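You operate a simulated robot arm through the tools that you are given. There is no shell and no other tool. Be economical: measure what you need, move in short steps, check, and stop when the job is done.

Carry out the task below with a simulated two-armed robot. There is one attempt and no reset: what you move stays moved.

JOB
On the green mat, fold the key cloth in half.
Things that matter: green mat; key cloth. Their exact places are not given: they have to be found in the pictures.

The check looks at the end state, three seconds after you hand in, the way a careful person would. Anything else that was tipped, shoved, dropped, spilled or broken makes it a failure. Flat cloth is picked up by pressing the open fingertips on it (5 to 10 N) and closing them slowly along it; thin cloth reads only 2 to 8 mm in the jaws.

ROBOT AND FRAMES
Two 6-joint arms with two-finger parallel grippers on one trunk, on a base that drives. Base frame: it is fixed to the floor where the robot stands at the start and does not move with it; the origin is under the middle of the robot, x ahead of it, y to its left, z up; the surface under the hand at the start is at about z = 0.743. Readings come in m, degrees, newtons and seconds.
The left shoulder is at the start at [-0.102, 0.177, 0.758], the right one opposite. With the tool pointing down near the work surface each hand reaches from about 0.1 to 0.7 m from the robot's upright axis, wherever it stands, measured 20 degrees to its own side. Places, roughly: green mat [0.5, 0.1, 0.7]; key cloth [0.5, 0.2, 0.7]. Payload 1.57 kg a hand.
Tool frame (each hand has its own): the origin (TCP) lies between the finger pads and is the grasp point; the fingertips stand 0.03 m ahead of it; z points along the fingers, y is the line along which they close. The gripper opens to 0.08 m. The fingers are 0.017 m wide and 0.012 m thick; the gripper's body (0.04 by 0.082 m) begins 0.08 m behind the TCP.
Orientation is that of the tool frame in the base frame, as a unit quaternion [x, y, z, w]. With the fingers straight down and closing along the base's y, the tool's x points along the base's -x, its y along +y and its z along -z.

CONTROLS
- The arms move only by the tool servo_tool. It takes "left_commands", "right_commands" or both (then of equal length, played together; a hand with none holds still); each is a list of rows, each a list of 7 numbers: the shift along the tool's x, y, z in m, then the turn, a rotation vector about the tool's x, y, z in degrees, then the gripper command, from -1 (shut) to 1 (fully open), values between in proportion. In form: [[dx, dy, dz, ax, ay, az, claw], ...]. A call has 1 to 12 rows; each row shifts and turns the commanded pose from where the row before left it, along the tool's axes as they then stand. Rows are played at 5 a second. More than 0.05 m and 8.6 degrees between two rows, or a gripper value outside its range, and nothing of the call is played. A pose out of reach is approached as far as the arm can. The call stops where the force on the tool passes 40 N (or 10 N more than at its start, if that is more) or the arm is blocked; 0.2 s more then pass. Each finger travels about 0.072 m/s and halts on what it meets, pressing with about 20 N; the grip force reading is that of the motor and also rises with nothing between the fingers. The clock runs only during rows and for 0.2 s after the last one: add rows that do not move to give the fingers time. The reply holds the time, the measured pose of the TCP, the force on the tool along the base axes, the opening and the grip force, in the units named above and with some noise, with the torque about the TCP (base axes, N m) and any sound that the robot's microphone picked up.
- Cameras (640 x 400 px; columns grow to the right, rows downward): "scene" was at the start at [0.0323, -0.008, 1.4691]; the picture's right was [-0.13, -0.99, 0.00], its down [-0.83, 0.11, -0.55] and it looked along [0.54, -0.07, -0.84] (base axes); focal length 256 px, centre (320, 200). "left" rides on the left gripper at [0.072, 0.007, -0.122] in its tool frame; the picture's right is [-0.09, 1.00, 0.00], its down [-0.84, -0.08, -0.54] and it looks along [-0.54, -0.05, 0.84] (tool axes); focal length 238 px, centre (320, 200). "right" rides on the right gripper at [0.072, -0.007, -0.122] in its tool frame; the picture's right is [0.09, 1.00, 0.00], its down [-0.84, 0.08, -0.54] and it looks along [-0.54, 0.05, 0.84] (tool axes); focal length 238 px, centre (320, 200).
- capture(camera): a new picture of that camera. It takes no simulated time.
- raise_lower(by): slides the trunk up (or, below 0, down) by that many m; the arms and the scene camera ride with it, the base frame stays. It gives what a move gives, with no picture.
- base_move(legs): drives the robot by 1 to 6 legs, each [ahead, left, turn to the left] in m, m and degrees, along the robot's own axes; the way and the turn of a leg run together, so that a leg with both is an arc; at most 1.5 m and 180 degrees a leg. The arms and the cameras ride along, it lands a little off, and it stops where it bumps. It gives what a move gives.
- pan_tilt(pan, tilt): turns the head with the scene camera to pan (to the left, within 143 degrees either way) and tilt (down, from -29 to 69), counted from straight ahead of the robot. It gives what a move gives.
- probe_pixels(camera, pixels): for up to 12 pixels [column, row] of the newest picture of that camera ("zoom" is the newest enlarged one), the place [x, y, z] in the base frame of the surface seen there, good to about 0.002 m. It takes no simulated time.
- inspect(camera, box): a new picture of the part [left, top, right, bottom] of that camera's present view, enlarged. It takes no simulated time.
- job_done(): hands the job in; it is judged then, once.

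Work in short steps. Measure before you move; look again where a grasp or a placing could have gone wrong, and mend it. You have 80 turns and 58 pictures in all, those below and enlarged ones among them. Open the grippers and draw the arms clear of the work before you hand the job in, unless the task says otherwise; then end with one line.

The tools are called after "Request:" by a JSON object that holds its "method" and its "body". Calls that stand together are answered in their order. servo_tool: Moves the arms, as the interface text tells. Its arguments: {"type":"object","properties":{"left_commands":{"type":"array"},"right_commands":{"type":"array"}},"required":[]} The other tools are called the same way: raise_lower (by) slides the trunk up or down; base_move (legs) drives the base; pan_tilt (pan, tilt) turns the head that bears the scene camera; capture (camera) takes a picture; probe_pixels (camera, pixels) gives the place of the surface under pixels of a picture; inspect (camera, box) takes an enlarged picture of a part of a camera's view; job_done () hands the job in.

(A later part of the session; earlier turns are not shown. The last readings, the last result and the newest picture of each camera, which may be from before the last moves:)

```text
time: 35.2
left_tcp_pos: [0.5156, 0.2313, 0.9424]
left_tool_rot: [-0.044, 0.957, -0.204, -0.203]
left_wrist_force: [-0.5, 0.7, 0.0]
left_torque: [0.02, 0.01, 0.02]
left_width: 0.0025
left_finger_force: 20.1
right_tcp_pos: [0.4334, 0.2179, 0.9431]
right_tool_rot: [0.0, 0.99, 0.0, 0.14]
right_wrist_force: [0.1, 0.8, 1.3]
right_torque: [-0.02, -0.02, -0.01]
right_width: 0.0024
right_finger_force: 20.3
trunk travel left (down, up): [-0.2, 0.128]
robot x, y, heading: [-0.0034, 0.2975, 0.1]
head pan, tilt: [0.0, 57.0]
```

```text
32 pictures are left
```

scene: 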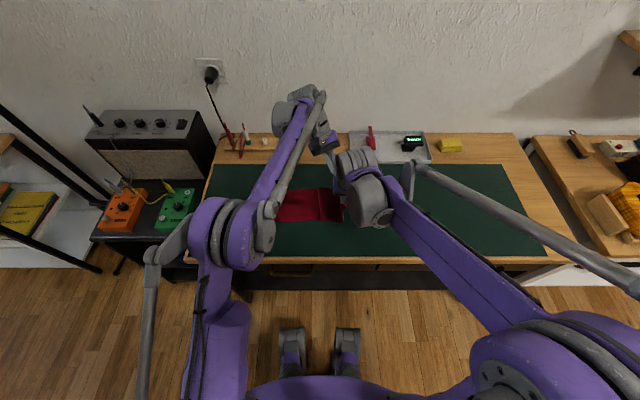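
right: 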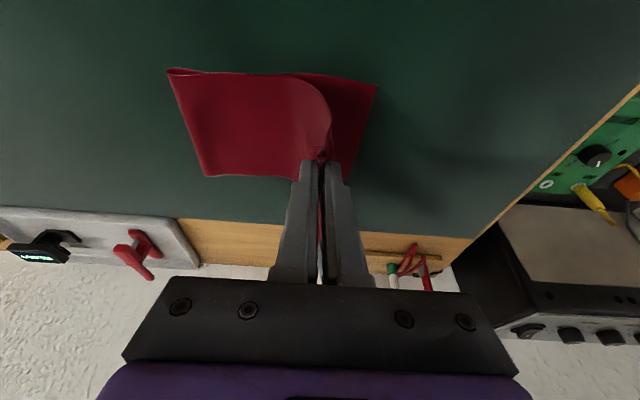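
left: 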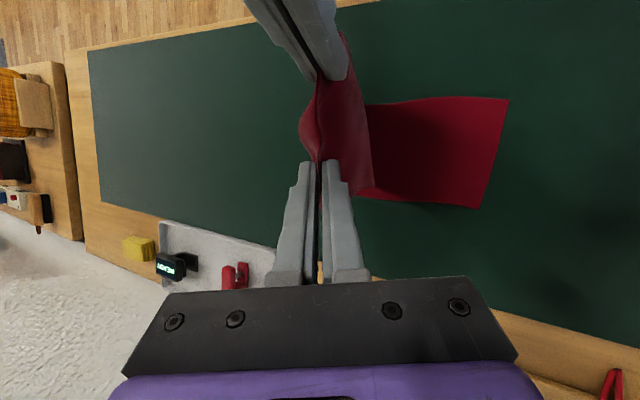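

Good. I follow the arc around the fold line at y≈0.138 to tips at about (0.33, +0.045 m).

Request:
{"method": "servo_tool", "body": {"left_commands": [[-0.0051, 0.0238, 0.0019, 0, 0, 0, -1], [-0.0051, 0.0238, 0.0019, 0, 0, 0, -1], [-0.0061, 0.0193, 0.0064, 0, 0, 0, -1], [-0.0061, 0.0193, 0.0064, 0, 0, 0, -1], [-0.0071, 0.0179, 0.0095, 0, 0, 0, -1], [-0.0071, 0.0179, 0.0095, 0, 0, 0, -1], [-0.0071, 0.0134, 0.0116, 0, 0, 0, -1], [-0.0071, 0.0134, 0.0116, 0, 0, 0, -1], [0, 0, 0, 0, 0, 0, -1]], "right_commands": [[0.0035, 0.021, 0.012, 0, 0, 0, -1], [0.0035, 0.021, 0.012, 0, 0, 0, -1], [0.0041, 0.015, 0.0144, 0, 0, 0, -1], [0.0041, 0.015, 0.0144, 0, 0, 0, -1], [0.0048, 0.0125, 0.0168, 0, 0, 0, -1], [0.0048, 0.0125, 0.0168, 0, 0, 0, -1], [0.0048, 0.0075, 0.0168, 0, 0, 0, -1], [0.0048, 0.0075, 0.0168, 0, 0, 0, -1], [0, 0, 0, 0, 0, 0, -1]]}}

Request:
{"method": "capture", "body": {"camera": "left"}}

Request:
{"method": "capture", "body": {"camera": "right"}}

```text
time: 37.2
left_tcp_pos: [0.5136, 0.3419, 0.8172]
left_tool_rot: [-0.044, 0.957, -0.203, -0.203]
left_wrist_force: [0.0, -0.3, 0.2]
left_torque: [0.02, -0.03, -0.03]
left_width: 0.0022
left_finger_force: 20.2
right_tcp_pos: [0.4339, 0.3292, 0.8183]
right_tool_rot: [0.001, 0.99, 0.001, 0.14]
right_wrist_force: [-0.1, 0.1, 0.9]
right_torque: [0.0, -0.03, 0.05]
right_width: 0.0028
right_finger_force: 20.3
trunk travel left (down, up): [-0.2, 0.128]
robot x, y, heading: [0.0024, 0.3019, -0.2]
head pan, tilt: [0.0, 57.0]
```

```text
31 pictures are left
```

left: 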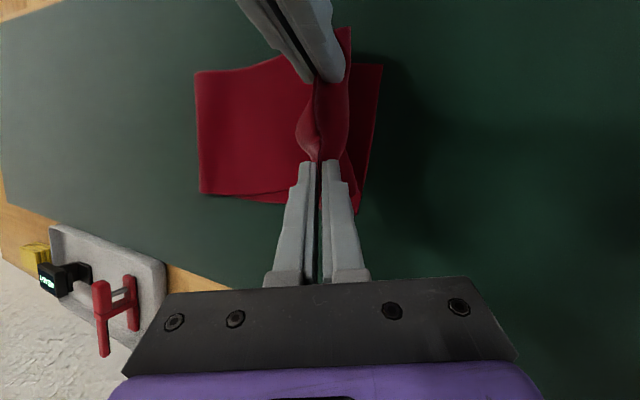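

```text
30 pictures are left
```

right: 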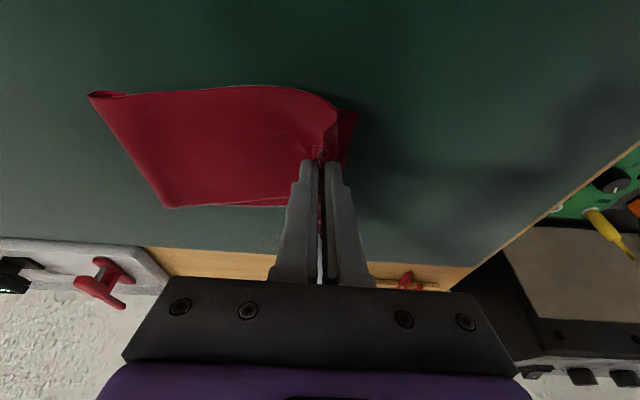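

Request:
{"method": "probe_pixels", "body": {"camera": "left", "pixels": [[380, 68], [372, 130], [360, 210], [197, 75], [201, 190], [270, 195], [290, 72], [250, 130]]}}

Request:
{"method": "probe_pixels", "body": {"camera": "right", "pixels": [[354, 115], [345, 150], [91, 96], [130, 160], [167, 205], [270, 202], [250, 88], [220, 140]]}}

```text
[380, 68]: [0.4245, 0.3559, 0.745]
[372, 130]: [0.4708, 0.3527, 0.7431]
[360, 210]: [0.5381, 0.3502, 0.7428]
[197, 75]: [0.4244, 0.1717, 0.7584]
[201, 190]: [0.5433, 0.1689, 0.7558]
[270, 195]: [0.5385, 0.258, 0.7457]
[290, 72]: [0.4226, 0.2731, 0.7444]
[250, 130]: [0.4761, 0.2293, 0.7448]
```

```text
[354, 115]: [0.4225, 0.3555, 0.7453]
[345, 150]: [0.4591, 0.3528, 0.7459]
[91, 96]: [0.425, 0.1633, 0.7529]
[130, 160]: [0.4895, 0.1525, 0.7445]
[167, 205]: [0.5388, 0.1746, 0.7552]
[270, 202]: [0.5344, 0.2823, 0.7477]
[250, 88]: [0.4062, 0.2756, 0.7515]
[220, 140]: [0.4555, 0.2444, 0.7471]
```

The fold again settled at y≈0.17: swinging rolls the line about 35 mm. I compensate by first laying the contact line further to −y (≈0.10). Raise the end back up, then drive the base 0.10 m right.

Request:
{"method": "servo_tool", "body": {"left_commands": [[0.0122, -0.0386, -0.0129, 0, 0, 0, -1], [0.0122, -0.0386, -0.0129, 0, 0, 0, -1], [0.0122, -0.0386, -0.0129, 0, 0, 0, -1], [0.0122, -0.0386, -0.0129, 0, 0, 0, -1], [0.0122, -0.0386, -0.0129, 0, 0, 0, -1], [0, 0, 0, 0, 0, 0, -1]], "right_commands": [[-0.0083, -0.03, -0.0288, 0, 0, 0, -1], [-0.0083, -0.03, -0.0288, 0, 0, 0, -1], [-0.0083, -0.03, -0.0288, 0, 0, 0, -1], [-0.0083, -0.03, -0.0288, 0, 0, 0, -1], [-0.0083, -0.03, -0.0288, 0, 0, 0, -1], [0, 0, 0, 0, 0, 0, -1]]}}

Request:
{"method": "base_move", "body": {"legs": [[0, -0.1, 0]]}}

Request:
{"method": "capture", "body": {"camera": "left"}}

```text
time: 38.6
left_tcp_pos: [0.5153, 0.1915, 0.9708]
left_tool_rot: [-0.043, 0.957, -0.203, -0.204]
left_wrist_force: [0.8, -0.4, -0.3]
left_torque: [0.03, 0.01, 0.0]
left_width: 0.0022
left_finger_force: 19.8
right_tcp_pos: [0.4325, 0.1807, 0.967]
right_tool_rot: [0.0, 0.99, 0.001, 0.139]
right_wrist_force: [0.1, -0.2, -0.2]
right_torque: [-0.02, 0.05, 0.0]
right_width: 0.0025
right_finger_force: 20.3
trunk travel left (down, up): [-0.2, 0.128]
robot x, y, heading: [0.0014, 0.2975, -0.0]
head pan, tilt: [0.0, 57.0]
```

```text
time: 40.2
left_tcp_pos: [0.5165, 0.0898, 0.9705]
left_tool_rot: [-0.043, 0.957, -0.204, -0.203]
left_wrist_force: [0.5, -0.1, -0.6]
left_torque: [0.04, -0.02, 0.02]
left_width: 0.0024
left_finger_force: 20.3
right_tcp_pos: [0.4322, 0.0794, 0.9671]
right_tool_rot: [0.0, 0.99, 0.001, 0.139]
right_wrist_force: [-0.5, -0.1, -0.2]
right_torque: [0.0, -0.02, 0.0]
right_width: 0.0026
right_finger_force: 20.0
trunk travel left (down, up): [-0.2, 0.128]
robot x, y, heading: [0.0, 0.1968, -0.1]
head pan, tilt: [0.0, 57.0]
```

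```text
29 pictures are left
```

left: 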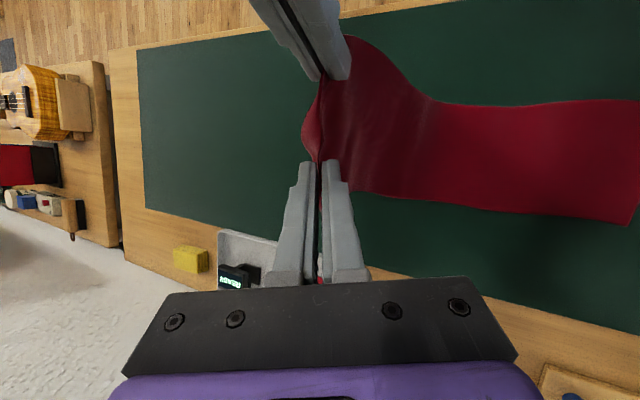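

I lower the hands about 0.08 m so the lower layer lays further to −y, and check the contact line.

Request:
{"method": "servo_tool", "body": {"left_commands": [[-0.011, 0.0063, 0.0242, 0, 0, 0, -1], [-0.011, 0.0063, 0.0242, 0, 0, 0, -1], [-0.011, 0.0063, 0.0242, 0, 0, 0, -1], [0, 0, 0, 0, 0, 0, -1], [0, 0, 0, 0, 0, 0, -1]], "right_commands": [[0.0075, -0.004, 0.0259, 0, 0, 0, -1], [0.0075, -0.004, 0.0259, 0, 0, 0, -1], [0.0075, -0.004, 0.0259, 0, 0, 0, -1], [0, 0, 0, 0, 0, 0, -1], [0, 0, 0, 0, 0, 0, -1]]}}

Request:
{"method": "capture", "body": {"camera": "left"}}

Request:
{"method": "probe_pixels", "body": {"camera": "left", "pixels": [[350, 140], [360, 140], [370, 140], [380, 140], [390, 140], [400, 140], [420, 140], [450, 140], [500, 140]]}}

```text
time: 41.4
left_tcp_pos: [0.5184, 0.0788, 0.8876]
left_tool_rot: [-0.043, 0.957, -0.204, -0.203]
left_wrist_force: [-2.3, 0.3, 0.2]
left_torque: [0.03, 0.06, -0.03]
left_width: 0.0023
left_finger_force: 19.5
right_tcp_pos: [0.4316, 0.069, 0.887]
right_tool_rot: [-0.001, 0.99, 0.0, 0.14]
right_wrist_force: [3.2, -0.7, -0.3]
right_torque: [0.01, -0.05, -0.01]
right_width: 0.0023
right_finger_force: 20.3
trunk travel left (down, up): [-0.2, 0.128]
robot x, y, heading: [0.0016, 0.1977, -0.1]
head pan, tilt: [0.0, 57.0]
```

```text
28 pictures are left
```

left: 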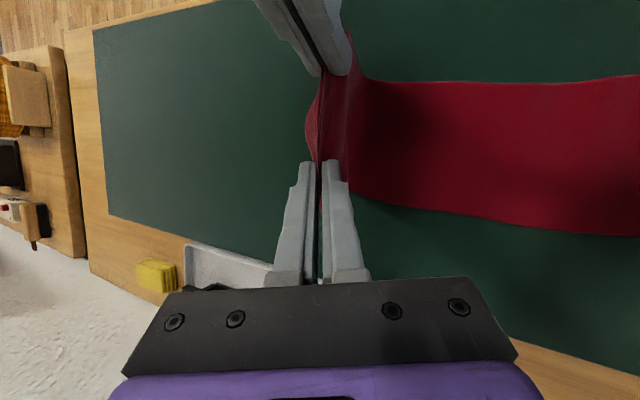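

```text
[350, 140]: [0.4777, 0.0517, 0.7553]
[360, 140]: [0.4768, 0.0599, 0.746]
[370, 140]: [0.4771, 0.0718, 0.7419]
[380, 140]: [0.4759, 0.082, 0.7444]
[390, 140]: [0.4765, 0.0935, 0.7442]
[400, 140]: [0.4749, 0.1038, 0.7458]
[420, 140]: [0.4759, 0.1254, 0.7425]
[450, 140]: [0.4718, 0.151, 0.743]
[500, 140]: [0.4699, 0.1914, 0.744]
```

Contact line is now at y≈0.055, so there is margin. I carry the end over at low height this time, so the fold is only drawn tight at the end; arms first, then base 0.10 m left.

Request:
{"method": "servo_tool", "body": {"left_commands": [[-0.0032, 0.0313, -0.0034, 0, 0, 0, -1], [-0.0032, 0.0313, -0.0034, 0, 0, 0, -1], [-0.0032, 0.0313, -0.0034, 0, 0, 0, -1], [-0.0032, 0.0313, -0.0034, 0, 0, 0, -1], [0, 0, 0, 0, 0, 0, -1]], "right_commands": [[0.0028, 0.03, 0.0096, 0, 0, 0, -1], [0.0028, 0.03, 0.0096, 0, 0, 0, -1], [0.0028, 0.03, 0.0096, 0, 0, 0, -1], [0.0028, 0.03, 0.0096, 0, 0, 0, -1], [0, 0, 0, 0, 0, 0, -1]]}}

Request:
{"method": "capture", "body": {"camera": "left"}}

```text
time: 42.6
left_tcp_pos: [0.5121, 0.1999, 0.8486]
left_tool_rot: [-0.043, 0.957, -0.203, -0.204]
left_wrist_force: [0.2, -0.1, -0.8]
left_torque: [0.01, 0.0, -0.01]
left_width: 0.0024
left_finger_force: 20.0
right_tcp_pos: [0.4334, 0.1849, 0.8459]
right_tool_rot: [0.0, 0.99, 0.0, 0.139]
right_wrist_force: [0.7, -0.6, 0.1]
right_torque: [0.03, 0.0, -0.01]
right_width: 0.0026
right_finger_force: 20.3
trunk travel left (down, up): [-0.2, 0.128]
robot x, y, heading: [-0.0029, 0.1977, 0.0]
head pan, tilt: [0.0, 57.0]
```

```text
27 pictures are left
```

left: 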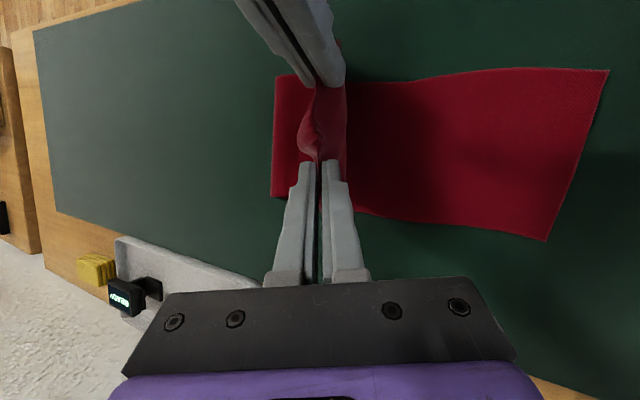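

The fold edge now shows at column 273–278; I probe it and the lower end.

Request:
{"method": "probe_pixels", "body": {"camera": "left", "pixels": [[606, 73], [545, 237], [277, 80], [274, 140], [274, 192], [290, 140], [285, 100]]}}

```text
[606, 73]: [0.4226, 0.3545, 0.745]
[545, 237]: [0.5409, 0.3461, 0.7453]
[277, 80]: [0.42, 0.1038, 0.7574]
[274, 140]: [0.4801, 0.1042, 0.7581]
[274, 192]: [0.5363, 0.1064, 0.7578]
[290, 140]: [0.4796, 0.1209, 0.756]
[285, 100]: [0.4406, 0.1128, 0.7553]
```

Fold at 0.104 and straight. I drive the base 0.10 m left with the end held low.

Request:
{"method": "base_move", "body": {"legs": [[0, 0.1, 0]]}}

Request:
{"method": "capture", "body": {"camera": "left"}}

Request:
{"method": "probe_pixels", "body": {"camera": "left", "pixels": [[200, 140], [210, 140], [220, 140], [230, 140], [240, 140], [250, 140], [260, 140], [280, 140], [300, 140], [420, 140]]}}

```text
time: 44.1
left_tcp_pos: [0.5131, 0.2988, 0.8487]
left_tool_rot: [-0.043, 0.957, -0.203, -0.204]
left_wrist_force: [0.0, -0.6, -0.2]
left_torque: [0.01, 0.0, 0.02]
left_width: 0.0023
left_finger_force: 20.2
right_tcp_pos: [0.4332, 0.2829, 0.8479]
right_tool_rot: [0.002, 0.99, 0.0, 0.139]
right_wrist_force: [-0.6, 0.0, -0.3]
right_torque: [-0.02, -0.01, 0.01]
right_width: 0.0024
right_finger_force: 20.6
trunk travel left (down, up): [-0.2, 0.128]
robot x, y, heading: [-0.0028, 0.2984, -0.1]
head pan, tilt: [0.0, 57.0]
```

```text
26 pictures are left
```

left: 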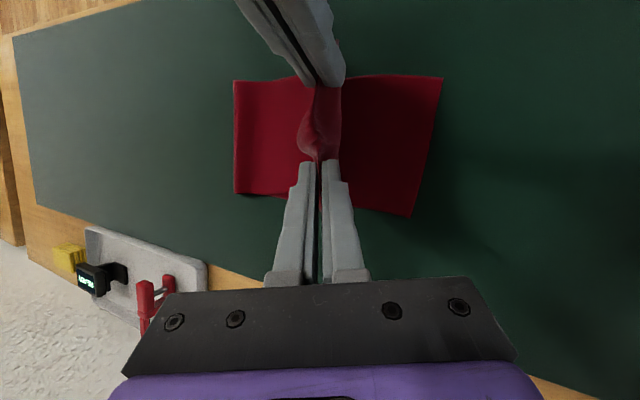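

```text
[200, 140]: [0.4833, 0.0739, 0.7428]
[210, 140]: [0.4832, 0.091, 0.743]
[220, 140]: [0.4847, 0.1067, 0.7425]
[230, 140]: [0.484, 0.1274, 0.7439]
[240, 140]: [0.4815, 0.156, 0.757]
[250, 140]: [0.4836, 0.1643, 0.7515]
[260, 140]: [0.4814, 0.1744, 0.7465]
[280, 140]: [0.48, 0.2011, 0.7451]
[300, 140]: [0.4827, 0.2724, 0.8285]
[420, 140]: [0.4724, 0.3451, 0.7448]
```

Fold at ≈0.153 with the upper part hanging; landing the tips at y≈0.342 will match the lower end (0.346–0.354). I lower while advancing, ending a few mm above the cloth.

Request:
{"method": "servo_tool", "body": {"left_commands": [[-0.0055, 0.0091, 0.0095, 0, 0, 0, -1], [-0.0055, 0.0091, 0.0095, 0, 0, 0, -1], [-0.0055, 0.0091, 0.0095, 0, 0, 0, -1], [-0.0055, 0.0091, 0.0095, 0, 0, 0, -1], [-0.0016, 0.0123, -0.0015, 0, 0, 0, -1], [-0.0016, 0.0123, -0.0015, 0, 0, 0, -1], [-0.0016, 0.0123, -0.0015, 0, 0, 0, -1], [0, 0, 0, 0, 0, 0, -1]], "right_commands": [[0.0037, 0.006, 0.013, 0, 0, 0, -1], [0.0037, 0.006, 0.013, 0, 0, 0, -1], [0.0037, 0.006, 0.013, 0, 0, 0, -1], [0.0037, 0.006, 0.013, 0, 0, 0, -1], [0.001, 0.0127, 0.0036, 0, 0, 0, -1], [0.001, 0.0127, 0.0036, 0, 0, 0, -1], [0.001, 0.0127, 0.0036, 0, 0, 0, -1], [0, 0, 0, 0, 0, 0, -1]]}}

Request:
{"method": "capture", "body": {"camera": "left"}}

Request:
{"method": "capture", "body": {"camera": "right"}}

```text
time: 45.9
left_tcp_pos: [0.5127, 0.3512, 0.7828]
left_tool_rot: [-0.043, 0.957, -0.203, -0.204]
left_wrist_force: [0.0, -0.6, 0.0]
left_torque: [0.02, -0.02, -0.01]
left_width: 0.0022
left_finger_force: 19.9
right_tcp_pos: [0.4333, 0.3455, 0.7811]
right_tool_rot: [0.0, 0.99, 0.001, 0.139]
right_wrist_force: [-1.2, -0.3, -0.2]
right_torque: [0.01, 0.02, -0.01]
right_width: 0.0026
right_finger_force: 20.5
trunk travel left (down, up): [-0.2, 0.128]
robot x, y, heading: [0.0035, 0.2965, -0.1]
head pan, tilt: [0.0, 57.0]
```

```text
25 pictures are left
```

left: 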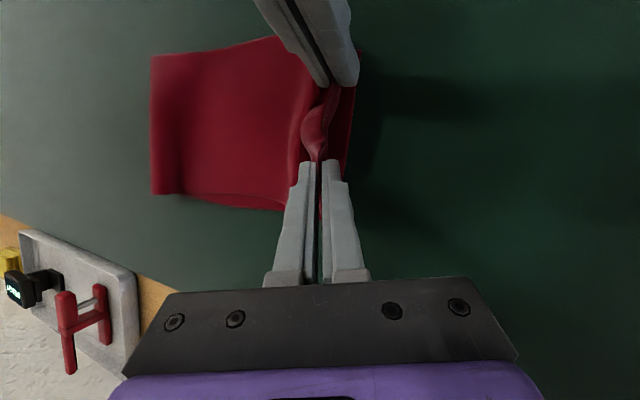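

```text
24 pictures are left
```

right: 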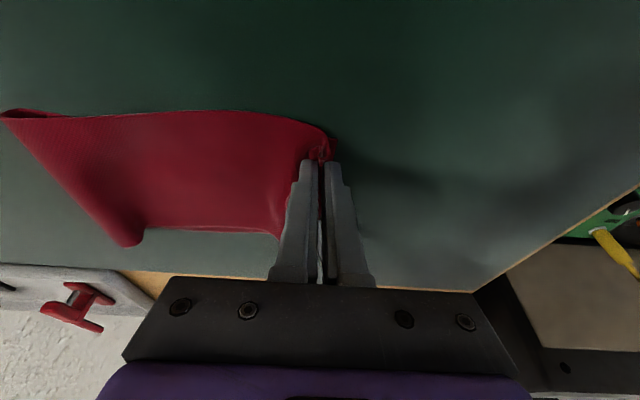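

A small ridge remains just inside the hands. I lower ~4 mm and open gently to about 16 mm, then lift straight up.

Request:
{"method": "servo_tool", "body": {"left_commands": [[-0.0016, 0.0015, 0.0033, 0, 0, 0, -1], [0, 0, 0, 0, 0, 0, -0.9], [0, 0, 0, 0, 0, 0, -0.75], [0, 0, 0, 0, 0, 0, -0.6], [0, 0, 0, 0, 0, 0, -0.6], [0.0041, -0.0037, -0.0084, 0, 0, 0, -0.6], [0.0081, -0.0074, -0.0167, 0, 0, 0, -0.6], [0.0122, -0.0112, -0.0251, 0, 0, 0, -0.6], [0.0122, -0.0112, -0.0251, 0, 0, 0, -0.6]], "right_commands": [[0.0011, 0, 0.0038, 0, 0, 0, -1], [0, 0, 0, 0, 0, 0, -0.9], [0, 0, 0, 0, 0, 0, -0.75], [0, 0, 0, 0, 0, 0, -0.6], [0, 0, 0, 0, 0, 0, -0.6], [-0.0028, 0, -0.0096, 0, 0, 0, -0.6], [-0.0055, 0, -0.0192, 0, 0, 0, -0.6], [-0.0083, 0, -0.0288, 0, 0, 0, -0.6], [-0.0083, 0, -0.0288, 0, 0, 0, -0.6]]}}

Request:
{"method": "capture", "body": {"camera": "left"}}

Request:
{"method": "capture", "body": {"camera": "right"}}

```text
time: 47.9
left_tcp_pos: [0.5125, 0.3502, 0.8707]
left_tool_rot: [-0.042, 0.957, -0.203, -0.204]
left_wrist_force: [0.4, 0.0, 0.0]
left_torque: [0.05, 0.03, 0.0]
left_width: 0.0159
left_finger_force: 0.0
right_tcp_pos: [0.4335, 0.3457, 0.8682]
right_tool_rot: [0.001, 0.99, -0.001, 0.14]
right_wrist_force: [-0.3, -0.5, 0.3]
right_torque: [-0.02, 0.02, 0.02]
right_width: 0.016
right_finger_force: 0.0
trunk travel left (down, up): [-0.2, 0.128]
robot x, y, heading: [0.0027, 0.2987, -0.3]
head pan, tilt: [0.0, 57.0]
```

```text
23 pictures are left
```

left: 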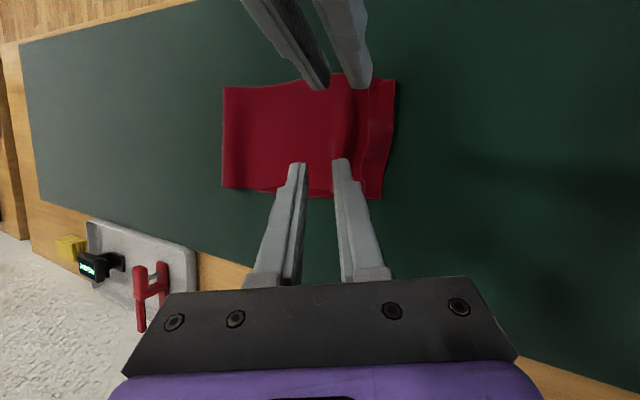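

```text
22 pictures are left
```

right: 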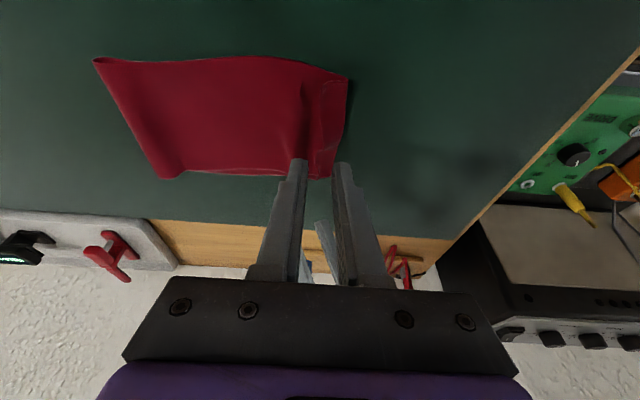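

Released. I draw the hands away to view the end clearly.

Request:
{"method": "servo_tool", "body": {"left_commands": [[0.0049, 0.0185, -0.02, 0, 0, 0, -0.6], [0.0049, 0.0185, -0.02, 0, 0, 0, -0.6], [0.0049, 0.0185, -0.02, 0, 0, 0, -0.6], [0, 0, 0, 0, 0, 0, -0.6]], "right_commands": [[0.0041, -0.04, -0.022, 0, 0, 0, -0.6], [0.0041, -0.04, -0.022, 0, 0, 0, -0.6], [0.0041, -0.04, -0.022, 0, 0, 0, -0.6], [0.0041, -0.04, -0.022, 0, 0, 0, -0.6]]}}

Request:
{"method": "inspect", "body": {"camera": "left", "box": [160, 60, 400, 210]}}

Request:
{"method": "inspect", "body": {"camera": "right", "box": [240, 30, 560, 230]}}

```text
time: 48.9
left_tcp_pos: [0.5109, 0.4277, 0.9044]
left_tool_rot: [-0.043, 0.957, -0.203, -0.204]
left_wrist_force: [-0.7, -0.2, -1.4]
left_torque: [0.01, -0.01, -0.03]
left_width: 0.0164
left_finger_force: 0.1
right_tcp_pos: [0.3934, 0.1864, 0.9466]
right_tool_rot: [0.001, 0.99, 0.0, 0.139]
right_wrist_force: [-0.4, -1.0, 0.5]
right_torque: [0.02, 0.0, 0.02]
right_width: 0.0157
right_finger_force: 0.1
trunk travel left (down, up): [-0.2, 0.128]
robot x, y, heading: [-0.0028, 0.2973, -0.2]
head pan, tilt: [0.0, 57.0]
```

```text
2.67 times, centred on (280, 135) of left
```

zoom: 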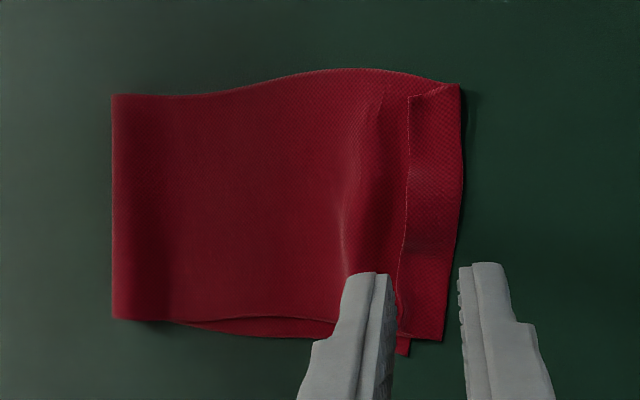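

```text
2.00 times, centred on (400, 130) of right
```

zoom: 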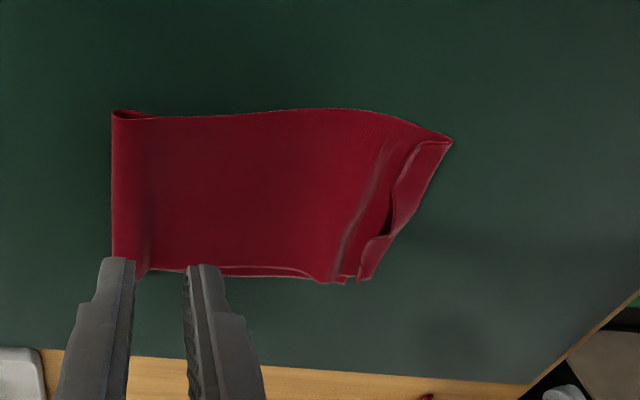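

The upper end has a hem folded back on itself and a low ridge before it. I probe these places in the right zoom picture.

Request:
{"method": "probe_pixels", "body": {"camera": "zoom", "pixels": [[448, 142], [405, 210], [362, 278], [414, 150], [398, 185], [388, 215], [378, 190], [345, 250], [352, 275], [330, 200], [115, 130], [330, 112]]}}

Request:
{"method": "capture", "body": {"camera": "left"}}

Request:
{"method": "probe_pixels", "body": {"camera": "left", "pixels": [[331, 93], [332, 130], [325, 186], [314, 97], [311, 135], [309, 170], [303, 98], [292, 130], [288, 150], [311, 190], [203, 97], [203, 177]]}}

```text
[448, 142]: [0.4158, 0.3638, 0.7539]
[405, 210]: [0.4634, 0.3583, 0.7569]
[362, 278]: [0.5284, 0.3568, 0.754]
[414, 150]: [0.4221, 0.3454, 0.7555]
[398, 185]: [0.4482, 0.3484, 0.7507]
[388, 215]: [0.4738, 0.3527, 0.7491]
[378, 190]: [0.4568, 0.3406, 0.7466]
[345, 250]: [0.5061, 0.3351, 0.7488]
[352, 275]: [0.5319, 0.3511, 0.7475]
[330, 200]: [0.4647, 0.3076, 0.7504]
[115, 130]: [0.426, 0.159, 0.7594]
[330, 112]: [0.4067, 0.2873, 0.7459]
```

```text
19 pictures are left
```

left: 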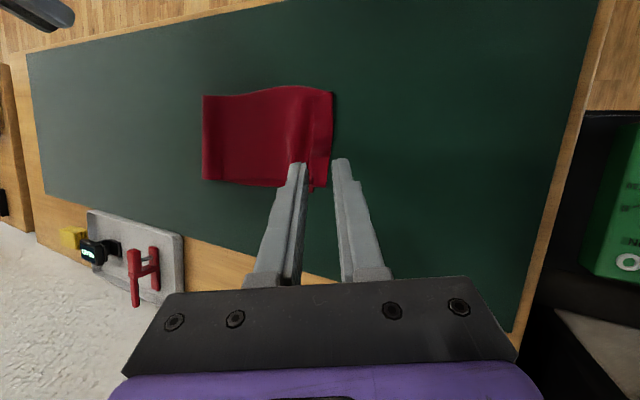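

```text
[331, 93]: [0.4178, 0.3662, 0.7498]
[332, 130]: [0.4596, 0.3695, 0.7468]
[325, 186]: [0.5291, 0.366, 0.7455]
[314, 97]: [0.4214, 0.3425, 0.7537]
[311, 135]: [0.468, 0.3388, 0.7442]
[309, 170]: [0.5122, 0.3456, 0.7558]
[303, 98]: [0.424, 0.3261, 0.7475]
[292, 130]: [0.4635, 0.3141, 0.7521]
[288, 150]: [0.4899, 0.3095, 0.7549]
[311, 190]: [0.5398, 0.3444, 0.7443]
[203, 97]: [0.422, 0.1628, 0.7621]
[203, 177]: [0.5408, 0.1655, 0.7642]
```

Upper layer: hem fold at y≈0.367, its edge at ≈0.343 on top; lower end ≈0.348; fold line 0.163. I'll brush the hem open toward +y with the open left fingertips turned to span the width, then work the surplus toward the fold. First straighten the left hand.

Request:
{"method": "servo_tool", "body": {"left_commands": [[0, 0, 0, -8, 0, 0, -0.6], [0, 0, 0, -8, 0, 0, -0.6], [0, 0, 0, -8, 0, 0, -0.6], [0, 0, 0, 0, -8, 0, -0.6], [0, 0, 0, 0, -8, 0, -0.6], [0, 0, 0, 0, -8, 0, -0.6], [0, 0, 0, 0, 0, 8, 0], [0, 0, 0, 0, 0, 8, 1], [0, 0, 0, 0, 0, 8, 1], [0, 0, 0, 0, 0, 8, 1], [0, 0, 0, 0, 0, 8, 1], [0, 0, 0, 0, 0, 8, 1]], "right_commands": [[0.02, -0.03, -0.01, 0, 0, 0, -0.6], [0.02, -0.03, -0.01, 0, 0, 0, -0.6], [0.02, -0.03, -0.01, 0, 0, 0, -0.6], [0, -0.03, 0, 0, 0, 0, -0.6], [0, 0, 0, 0, 0, 0, -0.6], [0, 0, 0, 0, 0, 0, -0.6], [0, 0, 0, 0, 0, 0, -0.6], [0, 0, 0, 0, 0, 0, -0.6], [0, 0, 0, 0, 0, 0, -0.6], [0, 0, 0, 0, 0, 0, -0.6], [0, 0, 0, 0, 0, 0, -0.6], [0, 0, 0, 0, 0, 0, -0.6]]}}

Request:
{"method": "servo_tool", "body": {"left_commands": [[0, 0, 0, 0, 0, 8.4, 1], [0, 0, 0, 0, 0, 8.4, 1], [0, 0, 0, 0, 0, 8.4, 1], [0, 0, 0, 0, 0, 8.4, 1], [0, 0, 0, 0, 0, 8.4, 1], [0, 0, 0, 0, 0, 0, 1], [0, 0, 0, 0, 0, 0, 1]]}}

Request:
{"method": "capture", "body": {"camera": "scene"}}

```text
time: 51.5
left_tcp_pos: [0.5132, 0.4267, 0.9038]
left_tool_rot: [0.408, 0.913, 0.0, 0.0]
left_wrist_force: [-0.8, -0.3, 0.6]
left_torque: [-0.01, 0.0, 0.03]
left_width: 0.08
left_finger_force: 0.0
right_tcp_pos: [0.327, 0.0682, 0.9594]
right_tool_rot: [0.001, 0.99, 0.0, 0.14]
right_wrist_force: [0.7, -0.3, 0.2]
right_torque: [0.01, 0.03, 0.01]
right_width: 0.0158
right_finger_force: 0.0
trunk travel left (down, up): [-0.2, 0.128]
robot x, y, heading: [0.0045, 0.2997, -0.3]
head pan, tilt: [0.0, 57.0]
```

```text
time: 53.1
left_tcp_pos: [0.5124, 0.4275, 0.9041]
left_tool_rot: [0.707, 0.707, 0.0, 0.0]
left_wrist_force: [-0.5, -0.4, 0.2]
left_torque: [-0.02, 0.0, -0.01]
left_width: 0.0801
left_finger_force: 0.1
right_tcp_pos: [0.3277, 0.0666, 0.9586]
right_tool_rot: [0.001, 0.99, 0.001, 0.139]
right_wrist_force: [0.4, 0.0, -0.3]
right_torque: [-0.02, 0.0, 0.01]
right_width: 0.0159
right_finger_force: 0.1
trunk travel left (down, up): [-0.2, 0.128]
robot x, y, heading: [0.0027, 0.2972, -0.2]
head pan, tilt: [0.0, 57.0]
```

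```text
18 pictures are left
```

scene: 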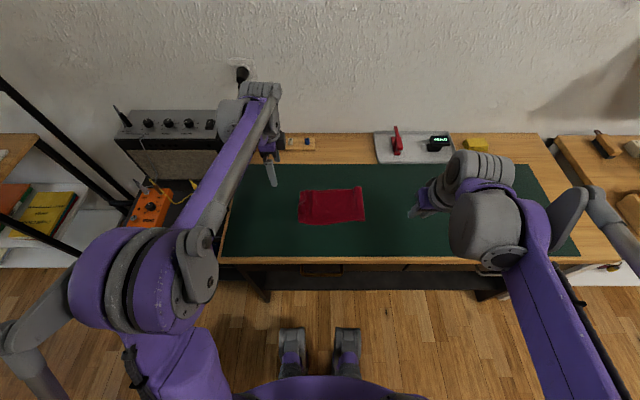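

The left hand now spans x. I bring its open tips over the hem (y≈0.352), just above it.

Request:
{"method": "servo_tool", "body": {"left_commands": [[-0.0189, -0.0086, 0.026, 0, 0, 0, 1], [-0.0189, -0.0086, 0.026, 0, 0, 0, 1], [-0.0189, -0.0086, 0.026, 0, 0, 0, 1], [-0.0189, -0.0086, 0.026, 0, 0, 0, 1], [0, 0, 0.012, 0, 0, 0, 1], [0, 0, 0, 0, 0, 0, 1]]}}

Request:
{"method": "capture", "body": {"camera": "left"}}

```text
time: 54.5
left_tcp_pos: [0.4791, 0.3503, 0.7903]
left_tool_rot: [0.708, 0.706, 0.0, 0.001]
left_wrist_force: [-0.7, -0.3, -0.1]
left_torque: [0.0, 0.0, 0.02]
left_width: 0.0802
left_finger_force: 0.0
right_tcp_pos: [0.3272, 0.0663, 0.9581]
right_tool_rot: [0.0, 0.99, 0.001, 0.139]
right_wrist_force: [-0.2, 0.3, 0.2]
right_torque: [0.02, 0.02, 0.04]
right_width: 0.016
right_finger_force: 0.0
trunk travel left (down, up): [-0.2, 0.128]
robot x, y, heading: [-0.0012, 0.3001, -0.1]
head pan, tilt: [0.0, 57.0]
```

```text
17 pictures are left
```

left: 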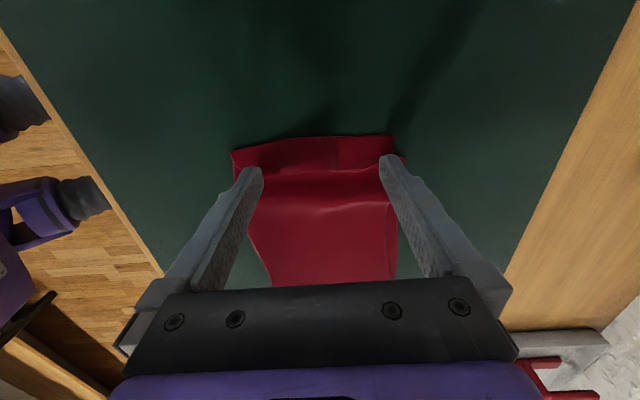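

Tips straddle close to both side edges; I narrow to 64 mm and press lightly onto the hem.

Request:
{"method": "servo_tool", "body": {"left_commands": [[0, 0, 0, 0, 0, 0, 0.6], [0, 0, 0.004, 0, 0, 0, 0.6], [0, 0, 0.004, 0, 0, 0, 0.6], [0, 0, 0.002, 0, 0, 0, 0.6], [0, 0, 0.001, 0, 0, 0, 0.6], [0, 0, 0, 0, 0, 0, 0.6], [0, 0, 0, 0, 0, 0, 0.6]]}}

```text
time: 56.1
left_tcp_pos: [0.4788, 0.3512, 0.7774]
left_tool_rot: [0.708, 0.707, -0.001, 0.0]
left_wrist_force: [0.5, -0.2, 0.7]
left_torque: [-0.01, -0.02, 0.0]
left_width: 0.064
left_finger_force: 0.1
right_tcp_pos: [0.3287, 0.0682, 0.9601]
right_tool_rot: [0.001, 0.99, 0.0, 0.14]
right_wrist_force: [0.9, 0.3, 0.8]
right_torque: [0.02, 0.01, -0.02]
right_width: 0.0162
right_finger_force: 0.1
trunk travel left (down, up): [-0.2, 0.128]
robot x, y, heading: [0.0008, 0.2991, -0.2]
head pan, tilt: [0.0, 57.0]
```

Barely touching; a further 1 mm, then brush 35 mm toward +y and lift.

Request:
{"method": "servo_tool", "body": {"left_commands": [[0, 0, 0.001, 0, 0, 0, 0.6], [0, 0, 0.0005, 0, 0, 0, 0.6], [0, 0, 0, 0, 0, 0, 0.6], [0.005, 0, 0, 0, 0, 0, 0.6], [0.005, 0, 0, 0, 0, 0, 0.6]]}}

Request:
{"method": "capture", "body": {"camera": "left"}}

```text
time: 57.3
left_tcp_pos: [0.4778, 0.3627, 0.7766]
left_tool_rot: [0.707, 0.707, 0.0, 0.0]
left_wrist_force: [0.0, -1.0, 2.0]
left_torque: [-0.07, 0.03, 0.01]
left_width: 0.0637
left_finger_force: 0.0
right_tcp_pos: [0.3274, 0.0666, 0.9585]
right_tool_rot: [0.001, 0.99, 0.0, 0.14]
right_wrist_force: [0.0, 0.3, -0.9]
right_torque: [0.0, -0.01, 0.01]
right_width: 0.0158
right_finger_force: 0.2
trunk travel left (down, up): [-0.2, 0.128]
robot x, y, heading: [0.0018, 0.2975, -0.2]
head pan, tilt: [0.0, 57.0]
```

```text
16 pictures are left
```

left: 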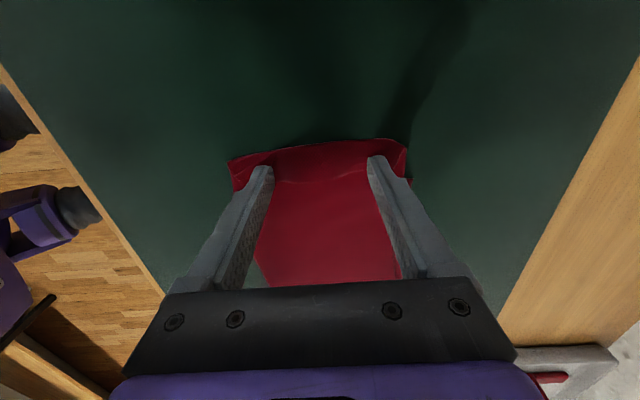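

The force is 2 N and the hem seems to be moving with the tips. Continue brushing 30 mm, then lift and view.

Request:
{"method": "servo_tool", "body": {"left_commands": [[0.006, 0, 0.0003, 0, 0, 0, 0.6], [0.006, 0, 0, 0, 0, 0, 0.6], [0.006, 0, 0, 0, 0, 0, 0.6], [0.006, 0, 0, 0, 0, 0, 0.6], [0.006, 0, 0, 0, 0, 0, 0.6], [0, 0, -0.02, 0, 0, 0, 0.6], [0, 0, -0.03, 0, 0, 0, 0.6], [0.02, 0, -0.03, 0, 0, 0, 0.6], [0.02, 0, -0.03, 0, 0, 0, 0.6]]}}

Request:
{"method": "capture", "body": {"camera": "left"}}

```text
time: 59.3
left_tcp_pos: [0.4785, 0.4305, 0.8871]
left_tool_rot: [0.707, 0.707, 0.0, 0.0]
left_wrist_force: [-1.2, 0.1, 1.1]
left_torque: [0.0, 0.01, -0.02]
left_width: 0.0641
left_finger_force: 0.1
right_tcp_pos: [0.3281, 0.0669, 0.9592]
right_tool_rot: [0.001, 0.99, -0.001, 0.139]
right_wrist_force: [-0.6, 0.2, 0.5]
right_torque: [0.01, -0.02, -0.02]
right_width: 0.016
right_finger_force: 0.0
trunk travel left (down, up): [-0.2, 0.128]
robot x, y, heading: [-0.003, 0.298, -0.3]
head pan, tilt: [0.0, 57.0]
```

```text
15 pictures are left
```

left: 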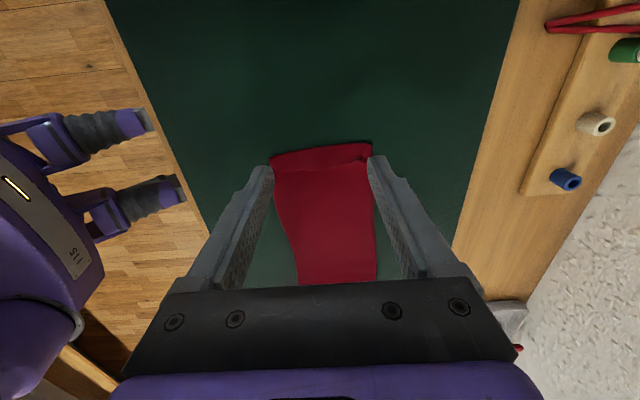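

I zoom on the end and probe it.

Request:
{"method": "inspect", "body": {"camera": "left", "box": [240, 110, 420, 290]}}

Request:
{"method": "probe_pixels", "body": {"camera": "left", "pixels": [[273, 159], [320, 150], [370, 146], [300, 165], [330, 163], [360, 162], [320, 175], [320, 190], [320, 210], [320, 240], [340, 275], [278, 200]]}}

```text
2.22 times, centred on (330, 200) of left
```

zoom: 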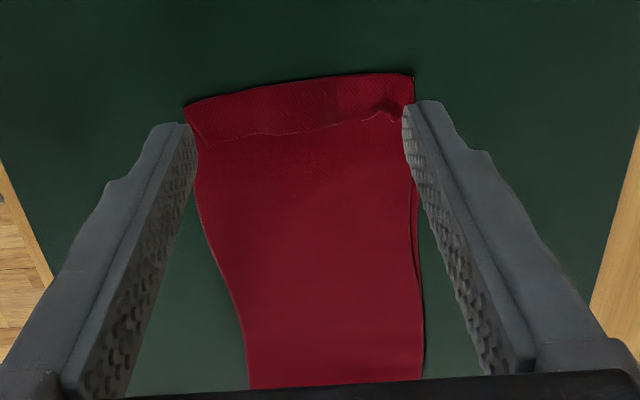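

```text
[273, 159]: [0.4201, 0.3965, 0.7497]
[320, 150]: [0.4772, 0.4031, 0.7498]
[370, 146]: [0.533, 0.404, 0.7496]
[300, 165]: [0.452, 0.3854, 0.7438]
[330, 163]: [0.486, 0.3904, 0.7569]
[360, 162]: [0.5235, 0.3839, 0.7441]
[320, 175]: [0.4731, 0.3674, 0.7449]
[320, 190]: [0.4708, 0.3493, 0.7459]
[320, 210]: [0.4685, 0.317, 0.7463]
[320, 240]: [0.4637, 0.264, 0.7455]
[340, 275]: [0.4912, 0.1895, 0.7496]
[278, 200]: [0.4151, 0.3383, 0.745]
```

The ridge is gone but the hem persists, now at y≈0.40. I check with the scene camera where the fold and lower end are.

Request:
{"method": "servo_tool", "body": {"left_commands": [[0.03, 0, -0.02, 0, 0, 0, 0.6], [0.03, 0, -0.02, 0, 0, 0, 0.6], [0.03, 0, 0, 0, 0, 0, 0.6]]}}

Request:
{"method": "inspect", "body": {"camera": "scene", "box": [270, 170, 390, 240]}}

```text
time: 60.1
left_tcp_pos: [0.4785, 0.5219, 0.9265]
left_tool_rot: [0.707, 0.707, 0.0, 0.0]
left_wrist_force: [-0.8, 0.0, -1.2]
left_torque: [-0.01, -0.03, 0.0]
left_width: 0.0636
left_finger_force: 0.1
right_tcp_pos: [0.328, 0.0684, 0.959]
right_tool_rot: [0.001, 0.99, 0.0, 0.139]
right_wrist_force: [-0.3, 0.1, 0.2]
right_torque: [-0.02, 0.02, 0.0]
right_width: 0.0158
right_finger_force: 0.1
trunk travel left (down, up): [-0.2, 0.128]
robot x, y, heading: [-0.0049, 0.2987, -0.3]
head pan, tilt: [0.0, 57.0]
```

```text
5.33 times, centred on (330, 205) of scene
```

zoom: 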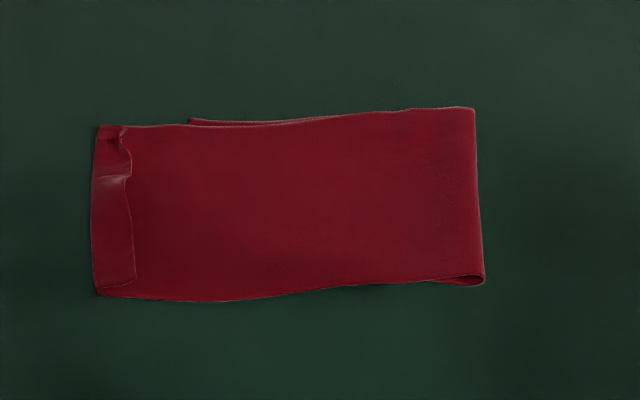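

Request:
{"method": "probe_pixels", "body": {"camera": "zoom", "pixels": [[100, 130], [98, 285], [133, 200], [133, 275], [190, 122], [200, 123], [470, 112], [478, 270], [300, 200], [210, 299]]}}

```text
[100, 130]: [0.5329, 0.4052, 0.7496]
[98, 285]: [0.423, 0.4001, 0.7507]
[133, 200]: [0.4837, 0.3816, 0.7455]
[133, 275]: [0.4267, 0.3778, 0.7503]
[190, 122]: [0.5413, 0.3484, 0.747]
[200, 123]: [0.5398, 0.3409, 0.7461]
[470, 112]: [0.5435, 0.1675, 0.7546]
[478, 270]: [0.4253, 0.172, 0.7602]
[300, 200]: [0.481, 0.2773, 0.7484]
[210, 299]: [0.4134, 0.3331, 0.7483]
```

Lower layer: y 0.170–0.348; upper: 0.170–0.402 with a 22 mm hem still folded back. The lower layer stayed put under brushing, so brushing works layer by layer. I'll pin the upper layer with the right fingertips at y≈0.31 and brush the hem open with the left; first bring the right hand there.

Request:
{"method": "servo_tool", "body": {"right_commands": [[0, 0, 0, -8, 0, 0, -1], [0, 0, 0, -8, 0, 0, -1], [-0.0116, 0.0215, 0.0311, 0, 0, 0, -1], [-0.0116, 0.0215, 0.0311, 0, 0, 0, -1], [-0.0116, 0.0215, 0.0311, 0, 0, 0, -1], [-0.0116, 0.0215, 0.0311, 0, 0, 0, -1], [-0.0116, 0.0215, 0.0311, 0, 0, 0, -1], [-0.0116, 0.0215, 0.0311, 0, 0, 0, -1], [-0.0116, 0.0215, 0.0311, 0, 0, 0, -1], [-0.0116, 0.0215, 0.0311, 0, 0, 0, -1], [0, 0, 0, 0, 0, 0, -1], [0, 0, 0, 0, 0, 0, -1]]}}

```text
time: 62.7
left_tcp_pos: [0.4791, 0.5215, 0.9275]
left_tool_rot: [0.707, 0.707, 0.0, 0.0]
left_wrist_force: [0.0, -0.6, 0.0]
left_torque: [-0.01, -0.01, -0.01]
left_width: 0.0641
left_finger_force: 0.0
right_tcp_pos: [0.47, 0.3004, 0.8006]
right_tool_rot: [-0.019, 0.981, 0.138, 0.137]
right_wrist_force: [0.2, 0.5, -0.3]
right_torque: [0.02, -0.01, 0.03]
right_width: 0.0
right_finger_force: 20.1
trunk travel left (down, up): [-0.2, 0.128]
robot x, y, heading: [-0.001, 0.2979, 0.1]
head pan, tilt: [0.0, 57.0]
```

Now press down with the right hand stepwise.

Request:
{"method": "servo_tool", "body": {"right_commands": [[0.00166, -0.00159, 0.00554, 0, 0, 0, -1], [0.0014, -0.0013, 0.0046, 0, 0, 0, -1], [0.0008, -0.0008, 0.0028, 0, 0, 0, -1], [0.0006, -0.0005, 0.0018, 0, 0, 0, -1], [0, 0, 0, 0, 0, 0, -1], [0, 0, 0, 0, 0, 0, -1]]}}

```text
time: 64.1
left_tcp_pos: [0.4777, 0.5212, 0.9267]
left_tool_rot: [0.708, 0.706, 0.0, 0.0]
left_wrist_force: [-0.4, 1.3, 0.4]
left_torque: [0.0, 0.02, 0.02]
left_width: 0.0639
left_finger_force: 0.1
right_tcp_pos: [0.4704, 0.2987, 0.784]
right_tool_rot: [-0.019, 0.981, 0.138, 0.138]
right_wrist_force: [-0.1, 0.2, 0.0]
right_torque: [0.02, -0.03, -0.01]
right_width: 0.0
right_finger_force: 20.6
trunk travel left (down, up): [-0.2, 0.128]
robot x, y, heading: [0.0031, 0.2993, 0.0]
head pan, tilt: [0.0, 57.0]
```

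Request:
{"method": "servo_tool", "body": {"right_commands": [[0.0008, -0.0008, 0.0028, 0, 0, 0, -1], [0.0006, -0.0005, 0.0018, 0, 0, 0, -1], [0, 0, 0, 0, 0, 0, -1], [0, 0, 0, 0, 0, 0, -1]]}}

```text
time: 65.1
left_tcp_pos: [0.4791, 0.521, 0.9266]
left_tool_rot: [0.708, 0.706, 0.001, 0.0]
left_wrist_force: [0.0, -0.7, 0.1]
left_torque: [0.0, -0.02, 0.01]
left_width: 0.0643
left_finger_force: 0.0
right_tcp_pos: [0.4694, 0.2995, 0.7798]
right_tool_rot: [-0.018, 0.981, 0.137, 0.138]
right_wrist_force: [0.0, -0.3, -0.2]
right_torque: [-0.04, -0.02, 0.02]
right_width: 0.0001
right_finger_force: 19.7
trunk travel left (down, up): [-0.2, 0.128]
robot x, y, heading: [-0.003, 0.2983, 0.0]
head pan, tilt: [0.0, 57.0]
```

Still free at z=0.780; a few more small steps.

Request:
{"method": "servo_tool", "body": {"right_commands": [[0.0006, -0.0005, 0.0018, 0, 0, 0, -1], [0.0006, -0.0005, 0.0018, 0, 0, 0, -1], [0.0003, -0.0003, 0.0009, 0, 0, 0, -1], [0, 0, 0, 0, 0, 0, -1], [0, 0, 0, 0, 0, 0, -1]]}}

```text
time: 66.3
left_tcp_pos: [0.478, 0.5206, 0.9265]
left_tool_rot: [0.707, 0.707, 0.0, 0.001]
left_wrist_force: [-0.5, 0.2, 0.1]
left_torque: [0.01, -0.01, 0.01]
left_width: 0.064
left_finger_force: 0.1
right_tcp_pos: [0.4687, 0.2998, 0.7766]
right_tool_rot: [-0.019, 0.98, 0.138, 0.14]
right_wrist_force: [8.7, -3.9, 32.5]
right_torque: [-0.2, -0.36, -0.01]
right_width: 0.0001
right_finger_force: 20.3
trunk travel left (down, up): [-0.2, 0.128]
robot x, y, heading: [0.0036, 0.2983, 0.0]
head pan, tilt: [0.0, 57.0]
```

32 N is more than needed; I ease off 1.3 mm and bring the left tips over the hem (y≈0.388).

Request:
{"method": "servo_tool", "body": {"right_commands": [[-0.0004, 0.0003, -0.0012, 0, 0, 0, -1], [0, 0, 0, 0, 0, 0, -1], [0, 0, 0, 0, 0, 0, -1], [0, 0, 0, 0, 0, 0, -1], [0, 0, 0, 0, 0, 0, -1], [0, 0, 0, 0, 0, 0, -1], [0, 0, 0, 0, 0, 0, -1], [0, 0, 0, 0, 0, 0, -1]], "left_commands": [[-0.0333, 0, 0.034, 0, 0, 0, 0.6], [-0.0333, 0, 0.034, 0, 0, 0, 0.6], [-0.0333, 0, 0.034, 0, 0, 0, 0.6], [-0.0333, 0, 0.034, 0, 0, 0, 0.6], [0, 0, 0.005, 0, 0, 0, 0.6], [0, 0, 0.004, 0, 0, 0, 0.6], [0, 0, 0, 0, 0, 0, 0.6], [0, 0, 0, 0, 0, 0, 0.6]]}}

Request:
{"method": "capture", "body": {"camera": "left"}}

```text
time: 68.1
left_tcp_pos: [0.4777, 0.3893, 0.7813]
left_tool_rot: [0.708, 0.706, 0.0, 0.0]
left_wrist_force: [0.8, 0.0, 0.1]
left_torque: [-0.01, 0.0, 0.04]
left_width: 0.0639
left_finger_force: 0.0
right_tcp_pos: [0.4688, 0.2997, 0.7768]
right_tool_rot: [-0.018, 0.981, 0.137, 0.139]
right_wrist_force: [9.4, 0.4, 21.2]
right_torque: [0.0, -0.33, 0.0]
right_width: 0.0002
right_finger_force: 19.1
trunk travel left (down, up): [-0.2, 0.128]
robot x, y, heading: [0.0031, 0.2989, -0.0]
head pan, tilt: [0.0, 57.0]
```

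```text
12 pictures are left
```

left: 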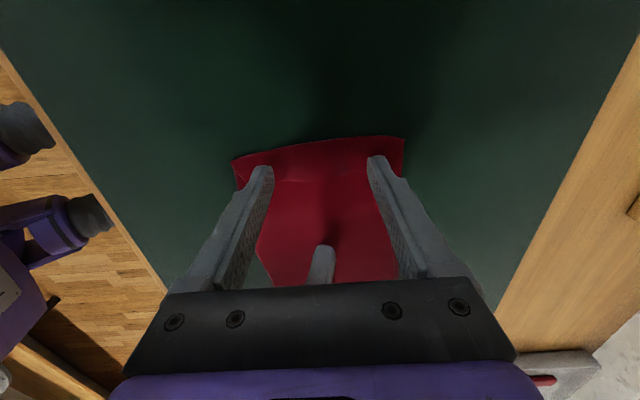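

In place. I press the left tips on the hem and brush 45 mm toward +y, then lift.

Request:
{"method": "servo_tool", "body": {"left_commands": [[0, 0, 0.003, 0, 0, 0, 0.6], [0, 0, 0.002, 0, 0, 0, 0.6], [0, 0, 0.0006, 0, 0, 0, 0.6], [0.006, 0, 0, 0, 0, 0, 0.6], [0.006, 0, 0, 0, 0, 0, 0.6], [0.006, 0, 0, 0, 0, 0, 0.6]]}}

Request:
{"method": "inspect", "body": {"camera": "left", "box": [210, 110, 430, 290]}}

```text
time: 69.5
left_tcp_pos: [0.4771, 0.4074, 0.7754]
left_tool_rot: [0.707, 0.707, 0.001, 0.0]
left_wrist_force: [-0.5, -5.7, 8.7]
left_torque: [-0.12, -0.26, -0.14]
left_width: 0.0632
left_finger_force: 0.2
right_tcp_pos: [0.4686, 0.3006, 0.776]
right_tool_rot: [-0.018, 0.981, 0.137, 0.139]
right_wrist_force: [5.2, 2.6, 14.3]
right_torque: [0.06, -0.2, 0.0]
right_width: 0.0
right_finger_force: 20.3
trunk travel left (down, up): [-0.2, 0.128]
robot x, y, heading: [-0.0, 0.2964, -0.1]
head pan, tilt: [0.0, 57.0]
```

```text
2.22 times, centred on (320, 200) of left
```

zoom: 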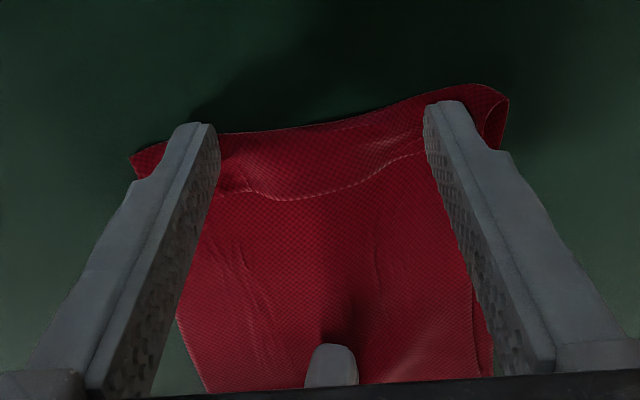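

The hem is unrolling beneath the tips. Continue 36 mm, lift both hands and look.

Request:
{"method": "servo_tool", "body": {"left_commands": [[0.006, 0, 0, 0, 0, 0, 0.6], [0.006, 0, 0, 0, 0, 0, 0.6], [0.006, 0, 0, 0, 0, 0, 0.6], [0.006, 0, 0, 0, 0, 0, 0.6], [0.006, 0, 0, 0, 0, 0, 0.6], [0.006, 0, 0, 0, 0, 0, 0.6], [0, 0, -0.02, 0, 0, 0, 0.6], [0.01, 0, -0.04, 0, 0, 0, 0.6], [0.02, 0, -0.04, 0, 0, 0, 0.6], [0.04, 0, -0.02, 0, 0, 0, 0.6]]}}

Request:
{"method": "inspect", "body": {"camera": "left", "box": [210, 130, 430, 310]}}

```text
time: 71.7
left_tcp_pos: [0.4769, 0.5115, 0.8961]
left_tool_rot: [0.708, 0.706, 0.0, -0.001]
left_wrist_force: [0.5, 0.0, -0.7]
left_torque: [-0.02, 0.01, 0.01]
left_width: 0.0638
left_finger_force: 0.1
right_tcp_pos: [0.4691, 0.3, 0.7762]
right_tool_rot: [-0.019, 0.981, 0.138, 0.138]
right_wrist_force: [-1.6, -0.2, 15.2]
right_torque: [-0.05, 0.01, 0.01]
right_width: 0.0001
right_finger_force: 19.8
trunk travel left (down, up): [-0.2, 0.128]
robot x, y, heading: [-0.0011, 0.2983, 0.1]
head pan, tilt: [0.0, 57.0]
```

```text
2.22 times, centred on (320, 220) of left
```

zoom: 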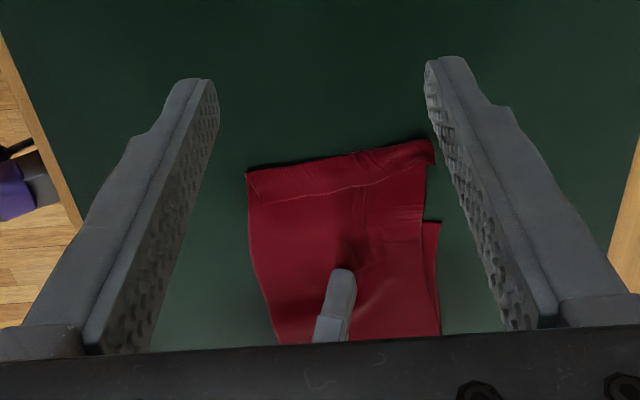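

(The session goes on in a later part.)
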